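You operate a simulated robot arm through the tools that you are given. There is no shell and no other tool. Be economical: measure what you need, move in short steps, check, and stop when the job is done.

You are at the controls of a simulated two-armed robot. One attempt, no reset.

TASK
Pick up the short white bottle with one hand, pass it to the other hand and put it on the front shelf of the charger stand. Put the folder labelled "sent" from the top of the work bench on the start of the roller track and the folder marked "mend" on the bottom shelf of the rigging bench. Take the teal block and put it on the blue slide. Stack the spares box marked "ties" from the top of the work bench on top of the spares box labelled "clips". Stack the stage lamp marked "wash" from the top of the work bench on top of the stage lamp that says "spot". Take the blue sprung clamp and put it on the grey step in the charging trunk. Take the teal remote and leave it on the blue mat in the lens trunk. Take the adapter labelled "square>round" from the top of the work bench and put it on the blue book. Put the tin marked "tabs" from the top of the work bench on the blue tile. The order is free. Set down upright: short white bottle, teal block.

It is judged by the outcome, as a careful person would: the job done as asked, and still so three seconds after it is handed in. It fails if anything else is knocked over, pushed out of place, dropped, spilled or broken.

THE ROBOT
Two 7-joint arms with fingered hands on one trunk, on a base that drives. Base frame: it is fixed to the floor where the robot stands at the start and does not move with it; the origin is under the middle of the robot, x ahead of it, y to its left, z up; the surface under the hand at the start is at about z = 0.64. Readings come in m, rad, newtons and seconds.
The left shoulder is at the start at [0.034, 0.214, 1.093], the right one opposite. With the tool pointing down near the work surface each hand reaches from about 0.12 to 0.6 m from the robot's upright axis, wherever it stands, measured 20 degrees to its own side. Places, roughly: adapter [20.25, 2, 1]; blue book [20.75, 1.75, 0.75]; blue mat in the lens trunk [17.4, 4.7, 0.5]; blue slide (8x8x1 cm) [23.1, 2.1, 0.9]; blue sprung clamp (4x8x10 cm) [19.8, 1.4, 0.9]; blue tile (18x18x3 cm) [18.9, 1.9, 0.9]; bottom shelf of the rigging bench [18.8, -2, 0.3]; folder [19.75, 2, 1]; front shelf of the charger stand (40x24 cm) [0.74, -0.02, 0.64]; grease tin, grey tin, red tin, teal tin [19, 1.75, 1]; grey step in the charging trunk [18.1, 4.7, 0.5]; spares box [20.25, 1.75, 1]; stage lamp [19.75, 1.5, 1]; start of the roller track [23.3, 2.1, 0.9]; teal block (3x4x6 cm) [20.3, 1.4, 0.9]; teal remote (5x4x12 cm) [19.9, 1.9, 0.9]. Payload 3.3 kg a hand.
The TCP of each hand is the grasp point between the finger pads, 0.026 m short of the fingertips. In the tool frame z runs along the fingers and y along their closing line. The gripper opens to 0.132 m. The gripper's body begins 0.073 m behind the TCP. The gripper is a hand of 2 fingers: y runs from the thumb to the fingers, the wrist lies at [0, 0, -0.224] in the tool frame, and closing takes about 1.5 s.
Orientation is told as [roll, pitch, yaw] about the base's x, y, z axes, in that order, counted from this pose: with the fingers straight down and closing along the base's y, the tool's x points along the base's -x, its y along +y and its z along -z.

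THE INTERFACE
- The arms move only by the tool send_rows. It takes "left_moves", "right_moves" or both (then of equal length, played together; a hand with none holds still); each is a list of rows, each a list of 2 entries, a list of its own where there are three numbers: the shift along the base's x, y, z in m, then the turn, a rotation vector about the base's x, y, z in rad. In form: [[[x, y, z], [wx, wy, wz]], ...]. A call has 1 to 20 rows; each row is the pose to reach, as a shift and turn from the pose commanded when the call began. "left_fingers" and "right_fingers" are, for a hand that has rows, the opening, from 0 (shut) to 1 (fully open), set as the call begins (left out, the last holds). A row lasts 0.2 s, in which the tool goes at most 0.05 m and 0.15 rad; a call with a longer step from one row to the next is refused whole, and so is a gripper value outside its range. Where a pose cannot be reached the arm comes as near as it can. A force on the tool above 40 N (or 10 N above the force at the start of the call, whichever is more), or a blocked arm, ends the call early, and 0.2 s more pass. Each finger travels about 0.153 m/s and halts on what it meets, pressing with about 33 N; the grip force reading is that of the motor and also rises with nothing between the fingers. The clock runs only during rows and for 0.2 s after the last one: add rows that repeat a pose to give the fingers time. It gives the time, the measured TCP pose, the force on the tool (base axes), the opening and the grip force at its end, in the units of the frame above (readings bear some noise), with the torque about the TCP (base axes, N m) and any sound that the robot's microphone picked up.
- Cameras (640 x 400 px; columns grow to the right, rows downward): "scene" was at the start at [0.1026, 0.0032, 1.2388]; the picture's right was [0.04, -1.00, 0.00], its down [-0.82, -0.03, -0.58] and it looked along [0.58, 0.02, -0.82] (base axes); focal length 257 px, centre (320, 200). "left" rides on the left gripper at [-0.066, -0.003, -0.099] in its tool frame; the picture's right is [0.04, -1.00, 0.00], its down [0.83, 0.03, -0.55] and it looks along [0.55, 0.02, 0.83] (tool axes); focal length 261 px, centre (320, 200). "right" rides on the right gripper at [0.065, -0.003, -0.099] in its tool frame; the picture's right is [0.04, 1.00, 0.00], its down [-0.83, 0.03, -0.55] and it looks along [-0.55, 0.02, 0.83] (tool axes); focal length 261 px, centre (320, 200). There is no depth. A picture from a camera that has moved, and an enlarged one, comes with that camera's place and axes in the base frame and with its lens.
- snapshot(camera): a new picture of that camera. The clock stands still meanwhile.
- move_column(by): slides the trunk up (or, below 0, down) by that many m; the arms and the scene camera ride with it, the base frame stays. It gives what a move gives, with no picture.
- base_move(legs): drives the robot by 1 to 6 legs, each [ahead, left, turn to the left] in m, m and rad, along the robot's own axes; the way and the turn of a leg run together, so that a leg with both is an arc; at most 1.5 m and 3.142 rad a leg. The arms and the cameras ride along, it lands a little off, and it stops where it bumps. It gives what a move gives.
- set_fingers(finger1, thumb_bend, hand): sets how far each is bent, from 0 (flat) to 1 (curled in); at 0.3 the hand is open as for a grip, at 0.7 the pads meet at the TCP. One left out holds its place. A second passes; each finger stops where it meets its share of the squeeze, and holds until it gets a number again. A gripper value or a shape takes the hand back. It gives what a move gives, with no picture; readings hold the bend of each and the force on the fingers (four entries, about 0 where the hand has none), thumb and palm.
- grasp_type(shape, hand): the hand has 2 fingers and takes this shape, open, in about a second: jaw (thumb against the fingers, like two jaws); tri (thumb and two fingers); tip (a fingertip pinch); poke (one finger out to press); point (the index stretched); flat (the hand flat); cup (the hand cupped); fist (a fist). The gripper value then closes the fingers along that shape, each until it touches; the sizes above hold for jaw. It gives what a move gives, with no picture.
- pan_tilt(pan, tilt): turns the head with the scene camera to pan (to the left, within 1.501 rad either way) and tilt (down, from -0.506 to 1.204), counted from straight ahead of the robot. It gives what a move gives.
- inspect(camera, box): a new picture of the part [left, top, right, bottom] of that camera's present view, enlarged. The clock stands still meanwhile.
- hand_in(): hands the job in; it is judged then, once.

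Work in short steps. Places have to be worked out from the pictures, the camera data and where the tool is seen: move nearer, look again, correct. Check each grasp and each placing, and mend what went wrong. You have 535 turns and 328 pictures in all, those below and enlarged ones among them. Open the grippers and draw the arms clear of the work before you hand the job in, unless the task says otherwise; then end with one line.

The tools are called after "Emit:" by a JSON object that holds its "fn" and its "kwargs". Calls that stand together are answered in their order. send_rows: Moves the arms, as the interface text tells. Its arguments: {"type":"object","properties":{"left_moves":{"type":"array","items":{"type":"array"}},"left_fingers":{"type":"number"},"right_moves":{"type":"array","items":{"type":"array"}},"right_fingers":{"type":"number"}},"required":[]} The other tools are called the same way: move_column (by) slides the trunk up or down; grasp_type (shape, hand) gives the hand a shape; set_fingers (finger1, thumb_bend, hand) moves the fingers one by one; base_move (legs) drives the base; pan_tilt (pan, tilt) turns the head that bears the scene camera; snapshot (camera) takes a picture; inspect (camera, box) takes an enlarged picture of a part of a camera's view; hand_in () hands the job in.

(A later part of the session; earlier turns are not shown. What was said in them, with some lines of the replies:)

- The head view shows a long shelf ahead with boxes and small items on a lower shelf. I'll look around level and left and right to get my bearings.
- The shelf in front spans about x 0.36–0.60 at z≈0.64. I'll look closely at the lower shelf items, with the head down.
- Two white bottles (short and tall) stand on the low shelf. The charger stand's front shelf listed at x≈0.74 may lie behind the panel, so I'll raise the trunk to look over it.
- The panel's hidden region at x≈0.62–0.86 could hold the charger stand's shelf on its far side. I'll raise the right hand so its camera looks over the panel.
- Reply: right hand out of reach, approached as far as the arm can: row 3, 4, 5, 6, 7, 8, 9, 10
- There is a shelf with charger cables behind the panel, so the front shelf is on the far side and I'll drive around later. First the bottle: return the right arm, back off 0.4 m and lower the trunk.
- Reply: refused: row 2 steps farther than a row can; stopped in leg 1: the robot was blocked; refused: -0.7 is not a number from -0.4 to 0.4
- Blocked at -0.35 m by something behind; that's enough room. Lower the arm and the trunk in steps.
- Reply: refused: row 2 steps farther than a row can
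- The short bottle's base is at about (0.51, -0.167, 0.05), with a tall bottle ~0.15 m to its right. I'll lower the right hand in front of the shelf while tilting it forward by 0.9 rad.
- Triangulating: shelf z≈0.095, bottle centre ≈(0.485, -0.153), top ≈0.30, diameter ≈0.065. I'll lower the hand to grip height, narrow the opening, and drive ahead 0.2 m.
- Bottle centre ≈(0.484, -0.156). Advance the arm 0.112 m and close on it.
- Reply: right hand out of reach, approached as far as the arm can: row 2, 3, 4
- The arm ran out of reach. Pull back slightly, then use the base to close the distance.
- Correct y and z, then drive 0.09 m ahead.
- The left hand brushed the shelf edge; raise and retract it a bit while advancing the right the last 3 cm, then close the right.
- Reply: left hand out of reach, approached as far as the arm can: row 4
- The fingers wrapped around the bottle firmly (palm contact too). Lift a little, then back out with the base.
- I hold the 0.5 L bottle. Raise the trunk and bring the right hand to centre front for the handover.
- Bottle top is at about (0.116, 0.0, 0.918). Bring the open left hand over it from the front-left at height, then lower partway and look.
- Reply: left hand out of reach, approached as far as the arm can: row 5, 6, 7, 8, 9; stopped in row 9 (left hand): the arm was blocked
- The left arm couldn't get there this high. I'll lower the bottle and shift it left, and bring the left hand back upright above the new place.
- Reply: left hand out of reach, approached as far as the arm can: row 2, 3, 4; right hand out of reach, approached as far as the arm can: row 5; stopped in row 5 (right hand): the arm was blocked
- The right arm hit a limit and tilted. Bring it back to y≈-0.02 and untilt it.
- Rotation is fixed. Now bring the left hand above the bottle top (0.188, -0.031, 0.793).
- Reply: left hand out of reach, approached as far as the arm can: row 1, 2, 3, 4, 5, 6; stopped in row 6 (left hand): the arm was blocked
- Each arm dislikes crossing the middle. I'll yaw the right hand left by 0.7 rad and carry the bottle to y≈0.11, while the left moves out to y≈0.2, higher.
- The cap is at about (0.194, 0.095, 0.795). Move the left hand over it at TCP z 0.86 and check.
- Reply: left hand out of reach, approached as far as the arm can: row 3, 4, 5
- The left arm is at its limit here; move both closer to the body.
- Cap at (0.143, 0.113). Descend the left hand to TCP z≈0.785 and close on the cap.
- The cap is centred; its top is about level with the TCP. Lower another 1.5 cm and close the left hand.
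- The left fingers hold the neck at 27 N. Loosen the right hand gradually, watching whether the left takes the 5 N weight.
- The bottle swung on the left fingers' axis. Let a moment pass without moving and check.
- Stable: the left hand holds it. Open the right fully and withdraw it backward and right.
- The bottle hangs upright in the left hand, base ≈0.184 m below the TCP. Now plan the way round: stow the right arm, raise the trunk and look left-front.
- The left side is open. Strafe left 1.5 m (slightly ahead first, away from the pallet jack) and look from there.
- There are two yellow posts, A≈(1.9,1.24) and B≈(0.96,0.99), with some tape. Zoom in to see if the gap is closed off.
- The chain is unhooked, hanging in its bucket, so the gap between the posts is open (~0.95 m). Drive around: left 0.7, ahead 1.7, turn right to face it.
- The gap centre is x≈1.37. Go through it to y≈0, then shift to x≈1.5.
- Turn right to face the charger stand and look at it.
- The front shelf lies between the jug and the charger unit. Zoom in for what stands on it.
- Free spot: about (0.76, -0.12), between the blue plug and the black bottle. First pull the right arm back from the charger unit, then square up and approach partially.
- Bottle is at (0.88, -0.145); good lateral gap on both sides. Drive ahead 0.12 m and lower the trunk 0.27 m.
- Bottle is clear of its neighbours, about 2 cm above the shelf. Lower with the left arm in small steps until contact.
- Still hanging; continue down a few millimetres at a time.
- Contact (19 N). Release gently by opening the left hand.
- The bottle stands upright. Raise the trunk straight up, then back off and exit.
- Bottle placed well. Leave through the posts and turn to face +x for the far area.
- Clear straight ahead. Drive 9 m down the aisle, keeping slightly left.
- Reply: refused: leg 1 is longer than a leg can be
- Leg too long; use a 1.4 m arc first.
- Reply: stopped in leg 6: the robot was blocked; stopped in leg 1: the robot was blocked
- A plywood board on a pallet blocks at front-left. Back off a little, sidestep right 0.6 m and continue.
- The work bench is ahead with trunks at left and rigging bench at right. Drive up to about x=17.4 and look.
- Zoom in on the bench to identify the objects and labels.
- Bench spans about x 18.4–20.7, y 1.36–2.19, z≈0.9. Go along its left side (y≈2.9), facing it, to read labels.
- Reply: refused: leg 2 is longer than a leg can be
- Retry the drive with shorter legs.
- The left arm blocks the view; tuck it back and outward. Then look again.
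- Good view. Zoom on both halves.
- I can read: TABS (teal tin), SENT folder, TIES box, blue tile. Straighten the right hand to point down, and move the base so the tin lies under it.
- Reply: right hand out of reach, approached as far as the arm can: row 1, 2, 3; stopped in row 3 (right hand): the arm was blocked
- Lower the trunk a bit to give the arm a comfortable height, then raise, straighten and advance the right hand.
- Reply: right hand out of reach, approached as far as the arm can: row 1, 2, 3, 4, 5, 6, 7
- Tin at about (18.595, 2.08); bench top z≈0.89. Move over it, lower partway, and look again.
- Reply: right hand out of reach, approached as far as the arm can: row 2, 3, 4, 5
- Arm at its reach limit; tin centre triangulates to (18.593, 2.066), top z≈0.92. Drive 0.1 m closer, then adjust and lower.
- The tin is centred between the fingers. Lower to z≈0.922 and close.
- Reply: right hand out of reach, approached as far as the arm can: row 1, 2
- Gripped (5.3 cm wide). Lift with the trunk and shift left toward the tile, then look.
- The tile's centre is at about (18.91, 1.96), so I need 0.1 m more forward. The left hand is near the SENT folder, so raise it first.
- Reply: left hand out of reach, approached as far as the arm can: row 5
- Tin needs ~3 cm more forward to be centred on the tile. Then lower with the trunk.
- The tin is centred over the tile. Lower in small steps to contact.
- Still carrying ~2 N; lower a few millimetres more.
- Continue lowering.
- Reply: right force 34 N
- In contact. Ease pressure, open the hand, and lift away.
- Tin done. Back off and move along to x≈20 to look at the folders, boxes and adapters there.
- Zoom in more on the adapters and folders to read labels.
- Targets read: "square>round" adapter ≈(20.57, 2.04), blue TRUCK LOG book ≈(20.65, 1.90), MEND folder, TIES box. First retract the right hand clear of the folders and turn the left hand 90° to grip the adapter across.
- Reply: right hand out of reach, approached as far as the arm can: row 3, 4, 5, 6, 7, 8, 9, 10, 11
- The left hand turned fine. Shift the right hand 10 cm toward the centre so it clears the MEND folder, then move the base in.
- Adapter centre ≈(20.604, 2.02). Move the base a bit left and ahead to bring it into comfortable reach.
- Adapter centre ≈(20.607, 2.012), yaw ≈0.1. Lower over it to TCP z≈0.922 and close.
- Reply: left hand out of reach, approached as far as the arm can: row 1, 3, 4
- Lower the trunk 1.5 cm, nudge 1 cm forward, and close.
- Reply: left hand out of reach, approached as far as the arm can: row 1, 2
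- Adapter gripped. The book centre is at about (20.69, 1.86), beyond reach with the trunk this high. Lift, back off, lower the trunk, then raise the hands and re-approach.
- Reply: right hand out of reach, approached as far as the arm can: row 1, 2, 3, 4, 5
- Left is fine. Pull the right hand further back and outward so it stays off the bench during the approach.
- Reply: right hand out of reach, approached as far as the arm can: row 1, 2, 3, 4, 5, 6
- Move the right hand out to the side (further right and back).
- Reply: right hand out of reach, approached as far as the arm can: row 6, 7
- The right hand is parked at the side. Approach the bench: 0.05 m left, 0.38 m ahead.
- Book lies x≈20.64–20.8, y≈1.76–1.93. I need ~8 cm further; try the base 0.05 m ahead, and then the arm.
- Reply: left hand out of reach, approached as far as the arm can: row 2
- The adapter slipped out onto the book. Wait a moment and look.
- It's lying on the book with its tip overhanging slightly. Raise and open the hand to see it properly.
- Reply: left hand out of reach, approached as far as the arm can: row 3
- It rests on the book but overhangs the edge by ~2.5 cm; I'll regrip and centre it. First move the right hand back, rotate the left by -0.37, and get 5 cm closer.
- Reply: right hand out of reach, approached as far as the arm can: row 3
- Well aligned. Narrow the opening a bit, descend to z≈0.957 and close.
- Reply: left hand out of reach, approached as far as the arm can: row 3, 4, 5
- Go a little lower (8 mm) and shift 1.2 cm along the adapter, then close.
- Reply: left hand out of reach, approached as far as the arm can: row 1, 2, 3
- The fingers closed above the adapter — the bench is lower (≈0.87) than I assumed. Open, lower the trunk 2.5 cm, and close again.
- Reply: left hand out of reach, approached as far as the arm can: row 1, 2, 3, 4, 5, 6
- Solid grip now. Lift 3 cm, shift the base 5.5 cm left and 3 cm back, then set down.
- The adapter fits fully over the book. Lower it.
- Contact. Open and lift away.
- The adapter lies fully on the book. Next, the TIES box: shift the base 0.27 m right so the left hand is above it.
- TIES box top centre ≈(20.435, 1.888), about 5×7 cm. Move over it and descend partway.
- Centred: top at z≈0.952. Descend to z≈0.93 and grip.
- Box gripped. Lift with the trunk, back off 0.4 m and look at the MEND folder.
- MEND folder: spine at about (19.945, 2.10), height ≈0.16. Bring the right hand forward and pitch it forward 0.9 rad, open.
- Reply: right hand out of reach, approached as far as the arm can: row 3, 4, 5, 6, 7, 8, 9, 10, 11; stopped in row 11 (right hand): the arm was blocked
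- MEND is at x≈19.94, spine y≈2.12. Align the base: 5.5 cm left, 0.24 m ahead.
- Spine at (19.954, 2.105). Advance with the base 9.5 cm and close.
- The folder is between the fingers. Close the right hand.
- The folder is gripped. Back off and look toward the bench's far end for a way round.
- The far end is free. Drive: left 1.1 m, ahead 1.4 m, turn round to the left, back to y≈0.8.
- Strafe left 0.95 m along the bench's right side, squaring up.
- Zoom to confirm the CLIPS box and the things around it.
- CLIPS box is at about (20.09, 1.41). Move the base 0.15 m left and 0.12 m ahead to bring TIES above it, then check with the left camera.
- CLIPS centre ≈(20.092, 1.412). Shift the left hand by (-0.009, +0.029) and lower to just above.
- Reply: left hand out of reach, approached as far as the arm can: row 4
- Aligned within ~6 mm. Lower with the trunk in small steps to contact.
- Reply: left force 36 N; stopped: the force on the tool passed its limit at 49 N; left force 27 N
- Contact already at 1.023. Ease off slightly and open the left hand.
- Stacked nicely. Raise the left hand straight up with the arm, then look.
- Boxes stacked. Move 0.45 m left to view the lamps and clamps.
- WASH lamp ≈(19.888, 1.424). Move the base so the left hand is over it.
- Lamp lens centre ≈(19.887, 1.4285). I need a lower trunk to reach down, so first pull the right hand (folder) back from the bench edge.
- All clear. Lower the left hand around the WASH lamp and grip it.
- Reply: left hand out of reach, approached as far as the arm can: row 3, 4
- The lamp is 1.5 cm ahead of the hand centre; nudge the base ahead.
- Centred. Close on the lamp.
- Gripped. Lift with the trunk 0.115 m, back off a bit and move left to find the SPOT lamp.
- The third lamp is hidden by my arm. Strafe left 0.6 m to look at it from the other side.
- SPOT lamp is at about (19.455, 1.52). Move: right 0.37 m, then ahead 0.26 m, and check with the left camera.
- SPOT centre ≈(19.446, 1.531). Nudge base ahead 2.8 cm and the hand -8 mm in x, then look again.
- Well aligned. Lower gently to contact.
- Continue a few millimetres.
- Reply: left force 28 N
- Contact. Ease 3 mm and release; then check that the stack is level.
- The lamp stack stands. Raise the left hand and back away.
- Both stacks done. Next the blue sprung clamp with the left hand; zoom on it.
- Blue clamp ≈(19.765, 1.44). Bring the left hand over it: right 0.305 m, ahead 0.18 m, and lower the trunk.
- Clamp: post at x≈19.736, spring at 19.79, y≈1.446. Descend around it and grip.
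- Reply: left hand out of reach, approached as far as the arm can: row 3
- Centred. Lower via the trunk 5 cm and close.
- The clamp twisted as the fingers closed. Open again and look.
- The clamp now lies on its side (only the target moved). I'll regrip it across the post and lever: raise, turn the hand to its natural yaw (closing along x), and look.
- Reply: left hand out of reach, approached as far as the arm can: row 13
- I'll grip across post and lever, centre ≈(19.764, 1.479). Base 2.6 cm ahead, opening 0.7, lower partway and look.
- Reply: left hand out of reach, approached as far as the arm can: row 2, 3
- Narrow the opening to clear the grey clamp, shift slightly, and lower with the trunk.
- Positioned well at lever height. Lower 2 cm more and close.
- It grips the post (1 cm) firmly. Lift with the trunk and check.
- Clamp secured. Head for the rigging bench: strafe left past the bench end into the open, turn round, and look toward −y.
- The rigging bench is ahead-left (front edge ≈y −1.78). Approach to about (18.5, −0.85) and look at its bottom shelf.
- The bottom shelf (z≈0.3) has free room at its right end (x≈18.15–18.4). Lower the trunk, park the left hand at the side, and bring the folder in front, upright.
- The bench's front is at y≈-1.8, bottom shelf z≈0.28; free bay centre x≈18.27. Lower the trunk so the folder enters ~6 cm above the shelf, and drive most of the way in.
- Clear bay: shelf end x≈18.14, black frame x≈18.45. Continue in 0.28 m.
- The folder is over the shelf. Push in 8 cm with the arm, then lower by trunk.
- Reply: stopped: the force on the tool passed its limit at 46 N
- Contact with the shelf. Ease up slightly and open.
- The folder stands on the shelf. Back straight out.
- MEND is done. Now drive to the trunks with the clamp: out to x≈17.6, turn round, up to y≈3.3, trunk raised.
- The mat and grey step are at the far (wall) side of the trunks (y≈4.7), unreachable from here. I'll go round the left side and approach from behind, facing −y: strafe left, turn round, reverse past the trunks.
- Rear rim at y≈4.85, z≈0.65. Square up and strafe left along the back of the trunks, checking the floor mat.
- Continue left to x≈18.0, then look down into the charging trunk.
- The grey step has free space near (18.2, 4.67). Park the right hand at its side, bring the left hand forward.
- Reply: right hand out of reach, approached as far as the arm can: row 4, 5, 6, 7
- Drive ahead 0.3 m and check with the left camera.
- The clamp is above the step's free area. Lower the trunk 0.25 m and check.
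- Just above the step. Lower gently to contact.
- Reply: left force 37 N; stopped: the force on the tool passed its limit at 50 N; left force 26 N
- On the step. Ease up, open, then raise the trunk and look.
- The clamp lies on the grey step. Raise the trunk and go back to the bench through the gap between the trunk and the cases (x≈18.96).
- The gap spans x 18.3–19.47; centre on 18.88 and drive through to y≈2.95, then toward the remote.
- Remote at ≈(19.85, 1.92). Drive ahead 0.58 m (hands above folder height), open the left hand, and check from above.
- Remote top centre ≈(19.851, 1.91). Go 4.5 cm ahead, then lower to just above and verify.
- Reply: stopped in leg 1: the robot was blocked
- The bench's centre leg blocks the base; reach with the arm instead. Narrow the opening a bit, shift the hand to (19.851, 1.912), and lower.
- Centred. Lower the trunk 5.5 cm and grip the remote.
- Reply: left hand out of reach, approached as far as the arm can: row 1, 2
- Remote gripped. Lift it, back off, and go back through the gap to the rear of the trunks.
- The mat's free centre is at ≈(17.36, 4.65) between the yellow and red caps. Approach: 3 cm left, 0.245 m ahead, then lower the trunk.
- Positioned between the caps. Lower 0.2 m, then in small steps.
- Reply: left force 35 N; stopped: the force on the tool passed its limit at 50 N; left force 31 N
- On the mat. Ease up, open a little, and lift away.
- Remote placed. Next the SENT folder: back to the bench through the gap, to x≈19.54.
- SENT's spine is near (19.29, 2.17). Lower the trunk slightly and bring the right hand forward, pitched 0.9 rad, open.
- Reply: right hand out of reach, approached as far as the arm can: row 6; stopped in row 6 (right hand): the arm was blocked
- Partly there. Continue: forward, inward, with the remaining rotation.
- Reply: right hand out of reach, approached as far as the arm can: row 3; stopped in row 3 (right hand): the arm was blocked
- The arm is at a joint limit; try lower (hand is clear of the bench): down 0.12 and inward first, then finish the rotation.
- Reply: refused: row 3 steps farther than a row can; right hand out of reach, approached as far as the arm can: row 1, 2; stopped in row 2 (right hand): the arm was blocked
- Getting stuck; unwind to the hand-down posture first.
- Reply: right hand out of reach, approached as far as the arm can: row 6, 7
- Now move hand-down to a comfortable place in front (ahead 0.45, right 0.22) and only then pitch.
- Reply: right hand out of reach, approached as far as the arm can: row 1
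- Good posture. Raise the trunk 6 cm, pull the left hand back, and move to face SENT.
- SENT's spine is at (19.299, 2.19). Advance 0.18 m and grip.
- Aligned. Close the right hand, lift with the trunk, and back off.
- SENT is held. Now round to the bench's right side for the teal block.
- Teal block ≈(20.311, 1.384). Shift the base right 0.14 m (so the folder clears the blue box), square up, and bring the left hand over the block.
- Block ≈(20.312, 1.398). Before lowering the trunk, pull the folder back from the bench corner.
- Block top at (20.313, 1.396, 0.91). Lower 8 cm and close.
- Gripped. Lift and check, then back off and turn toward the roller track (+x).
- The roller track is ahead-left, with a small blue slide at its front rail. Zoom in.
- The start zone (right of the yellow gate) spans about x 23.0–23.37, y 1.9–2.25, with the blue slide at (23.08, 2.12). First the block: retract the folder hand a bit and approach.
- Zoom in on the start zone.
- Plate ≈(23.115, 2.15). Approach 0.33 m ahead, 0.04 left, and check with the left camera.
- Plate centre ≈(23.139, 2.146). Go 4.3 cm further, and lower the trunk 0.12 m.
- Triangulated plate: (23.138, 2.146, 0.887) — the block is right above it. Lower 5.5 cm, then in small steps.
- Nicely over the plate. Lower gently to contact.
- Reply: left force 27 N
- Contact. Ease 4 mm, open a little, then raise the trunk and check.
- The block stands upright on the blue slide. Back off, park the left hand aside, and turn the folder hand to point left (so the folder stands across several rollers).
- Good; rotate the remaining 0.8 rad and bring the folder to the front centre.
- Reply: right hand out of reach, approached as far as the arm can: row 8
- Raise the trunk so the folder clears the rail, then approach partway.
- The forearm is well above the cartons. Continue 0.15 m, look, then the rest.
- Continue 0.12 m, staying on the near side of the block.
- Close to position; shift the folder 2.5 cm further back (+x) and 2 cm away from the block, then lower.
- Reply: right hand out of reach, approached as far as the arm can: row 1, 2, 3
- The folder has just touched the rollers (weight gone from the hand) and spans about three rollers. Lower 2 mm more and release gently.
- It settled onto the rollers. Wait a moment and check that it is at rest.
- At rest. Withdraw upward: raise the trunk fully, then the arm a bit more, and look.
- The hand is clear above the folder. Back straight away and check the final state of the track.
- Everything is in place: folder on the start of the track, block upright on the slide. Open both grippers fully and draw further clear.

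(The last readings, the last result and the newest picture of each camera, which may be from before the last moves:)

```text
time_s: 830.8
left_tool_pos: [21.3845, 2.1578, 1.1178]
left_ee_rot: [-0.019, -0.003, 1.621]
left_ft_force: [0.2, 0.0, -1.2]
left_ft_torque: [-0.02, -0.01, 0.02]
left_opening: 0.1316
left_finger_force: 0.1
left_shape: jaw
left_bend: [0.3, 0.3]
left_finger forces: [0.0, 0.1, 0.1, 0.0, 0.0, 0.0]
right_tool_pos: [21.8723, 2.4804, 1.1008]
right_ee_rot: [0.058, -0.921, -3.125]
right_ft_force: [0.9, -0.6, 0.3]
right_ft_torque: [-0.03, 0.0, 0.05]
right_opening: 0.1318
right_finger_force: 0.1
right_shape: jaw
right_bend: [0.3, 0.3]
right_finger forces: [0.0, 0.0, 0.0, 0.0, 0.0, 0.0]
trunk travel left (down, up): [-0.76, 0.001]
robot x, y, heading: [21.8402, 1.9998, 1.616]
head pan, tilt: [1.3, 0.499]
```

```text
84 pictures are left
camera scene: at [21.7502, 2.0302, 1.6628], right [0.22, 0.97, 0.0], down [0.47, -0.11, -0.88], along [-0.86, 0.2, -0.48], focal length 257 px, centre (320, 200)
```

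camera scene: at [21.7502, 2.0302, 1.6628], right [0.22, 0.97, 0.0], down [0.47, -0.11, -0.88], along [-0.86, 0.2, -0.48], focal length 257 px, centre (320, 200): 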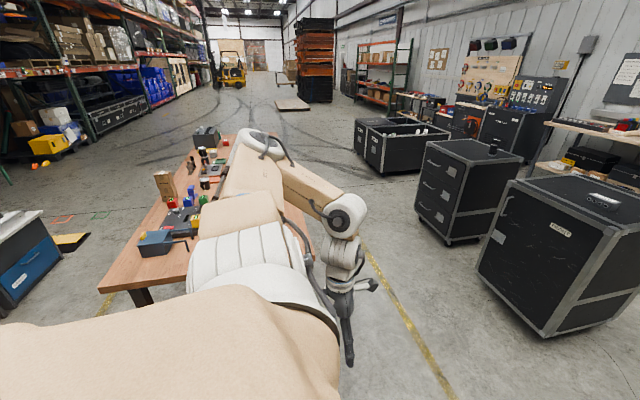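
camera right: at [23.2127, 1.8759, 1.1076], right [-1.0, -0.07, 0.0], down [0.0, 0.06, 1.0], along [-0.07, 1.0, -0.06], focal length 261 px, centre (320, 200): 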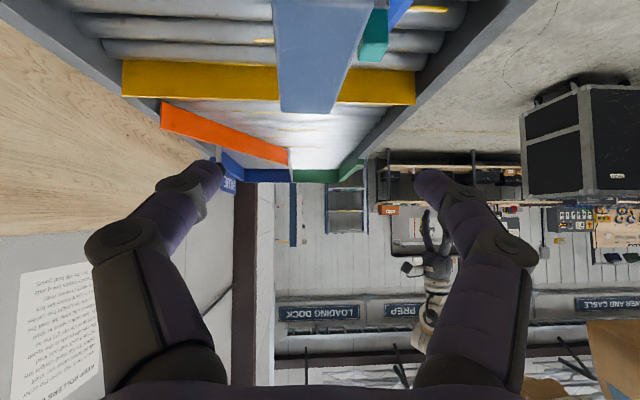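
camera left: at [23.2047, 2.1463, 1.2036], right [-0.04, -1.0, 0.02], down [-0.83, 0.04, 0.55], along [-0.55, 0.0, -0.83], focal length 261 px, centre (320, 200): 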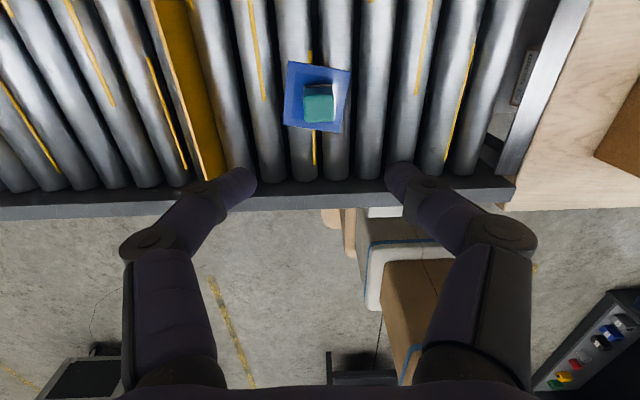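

The stacks still stand, the grippers are open and the arms are clear. Handing in.

Emit:
{"fn": "hand_in", "kwargs": {}}

```text
The job is handed in.
```

I finished all ten placements and handed the job in with both grippers open and the arms clear. Two items didn't go smoothly. The "square>round" adapter slipped from the hand onto the blue book, so I picked it up again and centred it. It now lies fully on the book, but not label-up. The blue sprung clamp tipped onto its side as I gripped it, and it lies on its side on the grey step.
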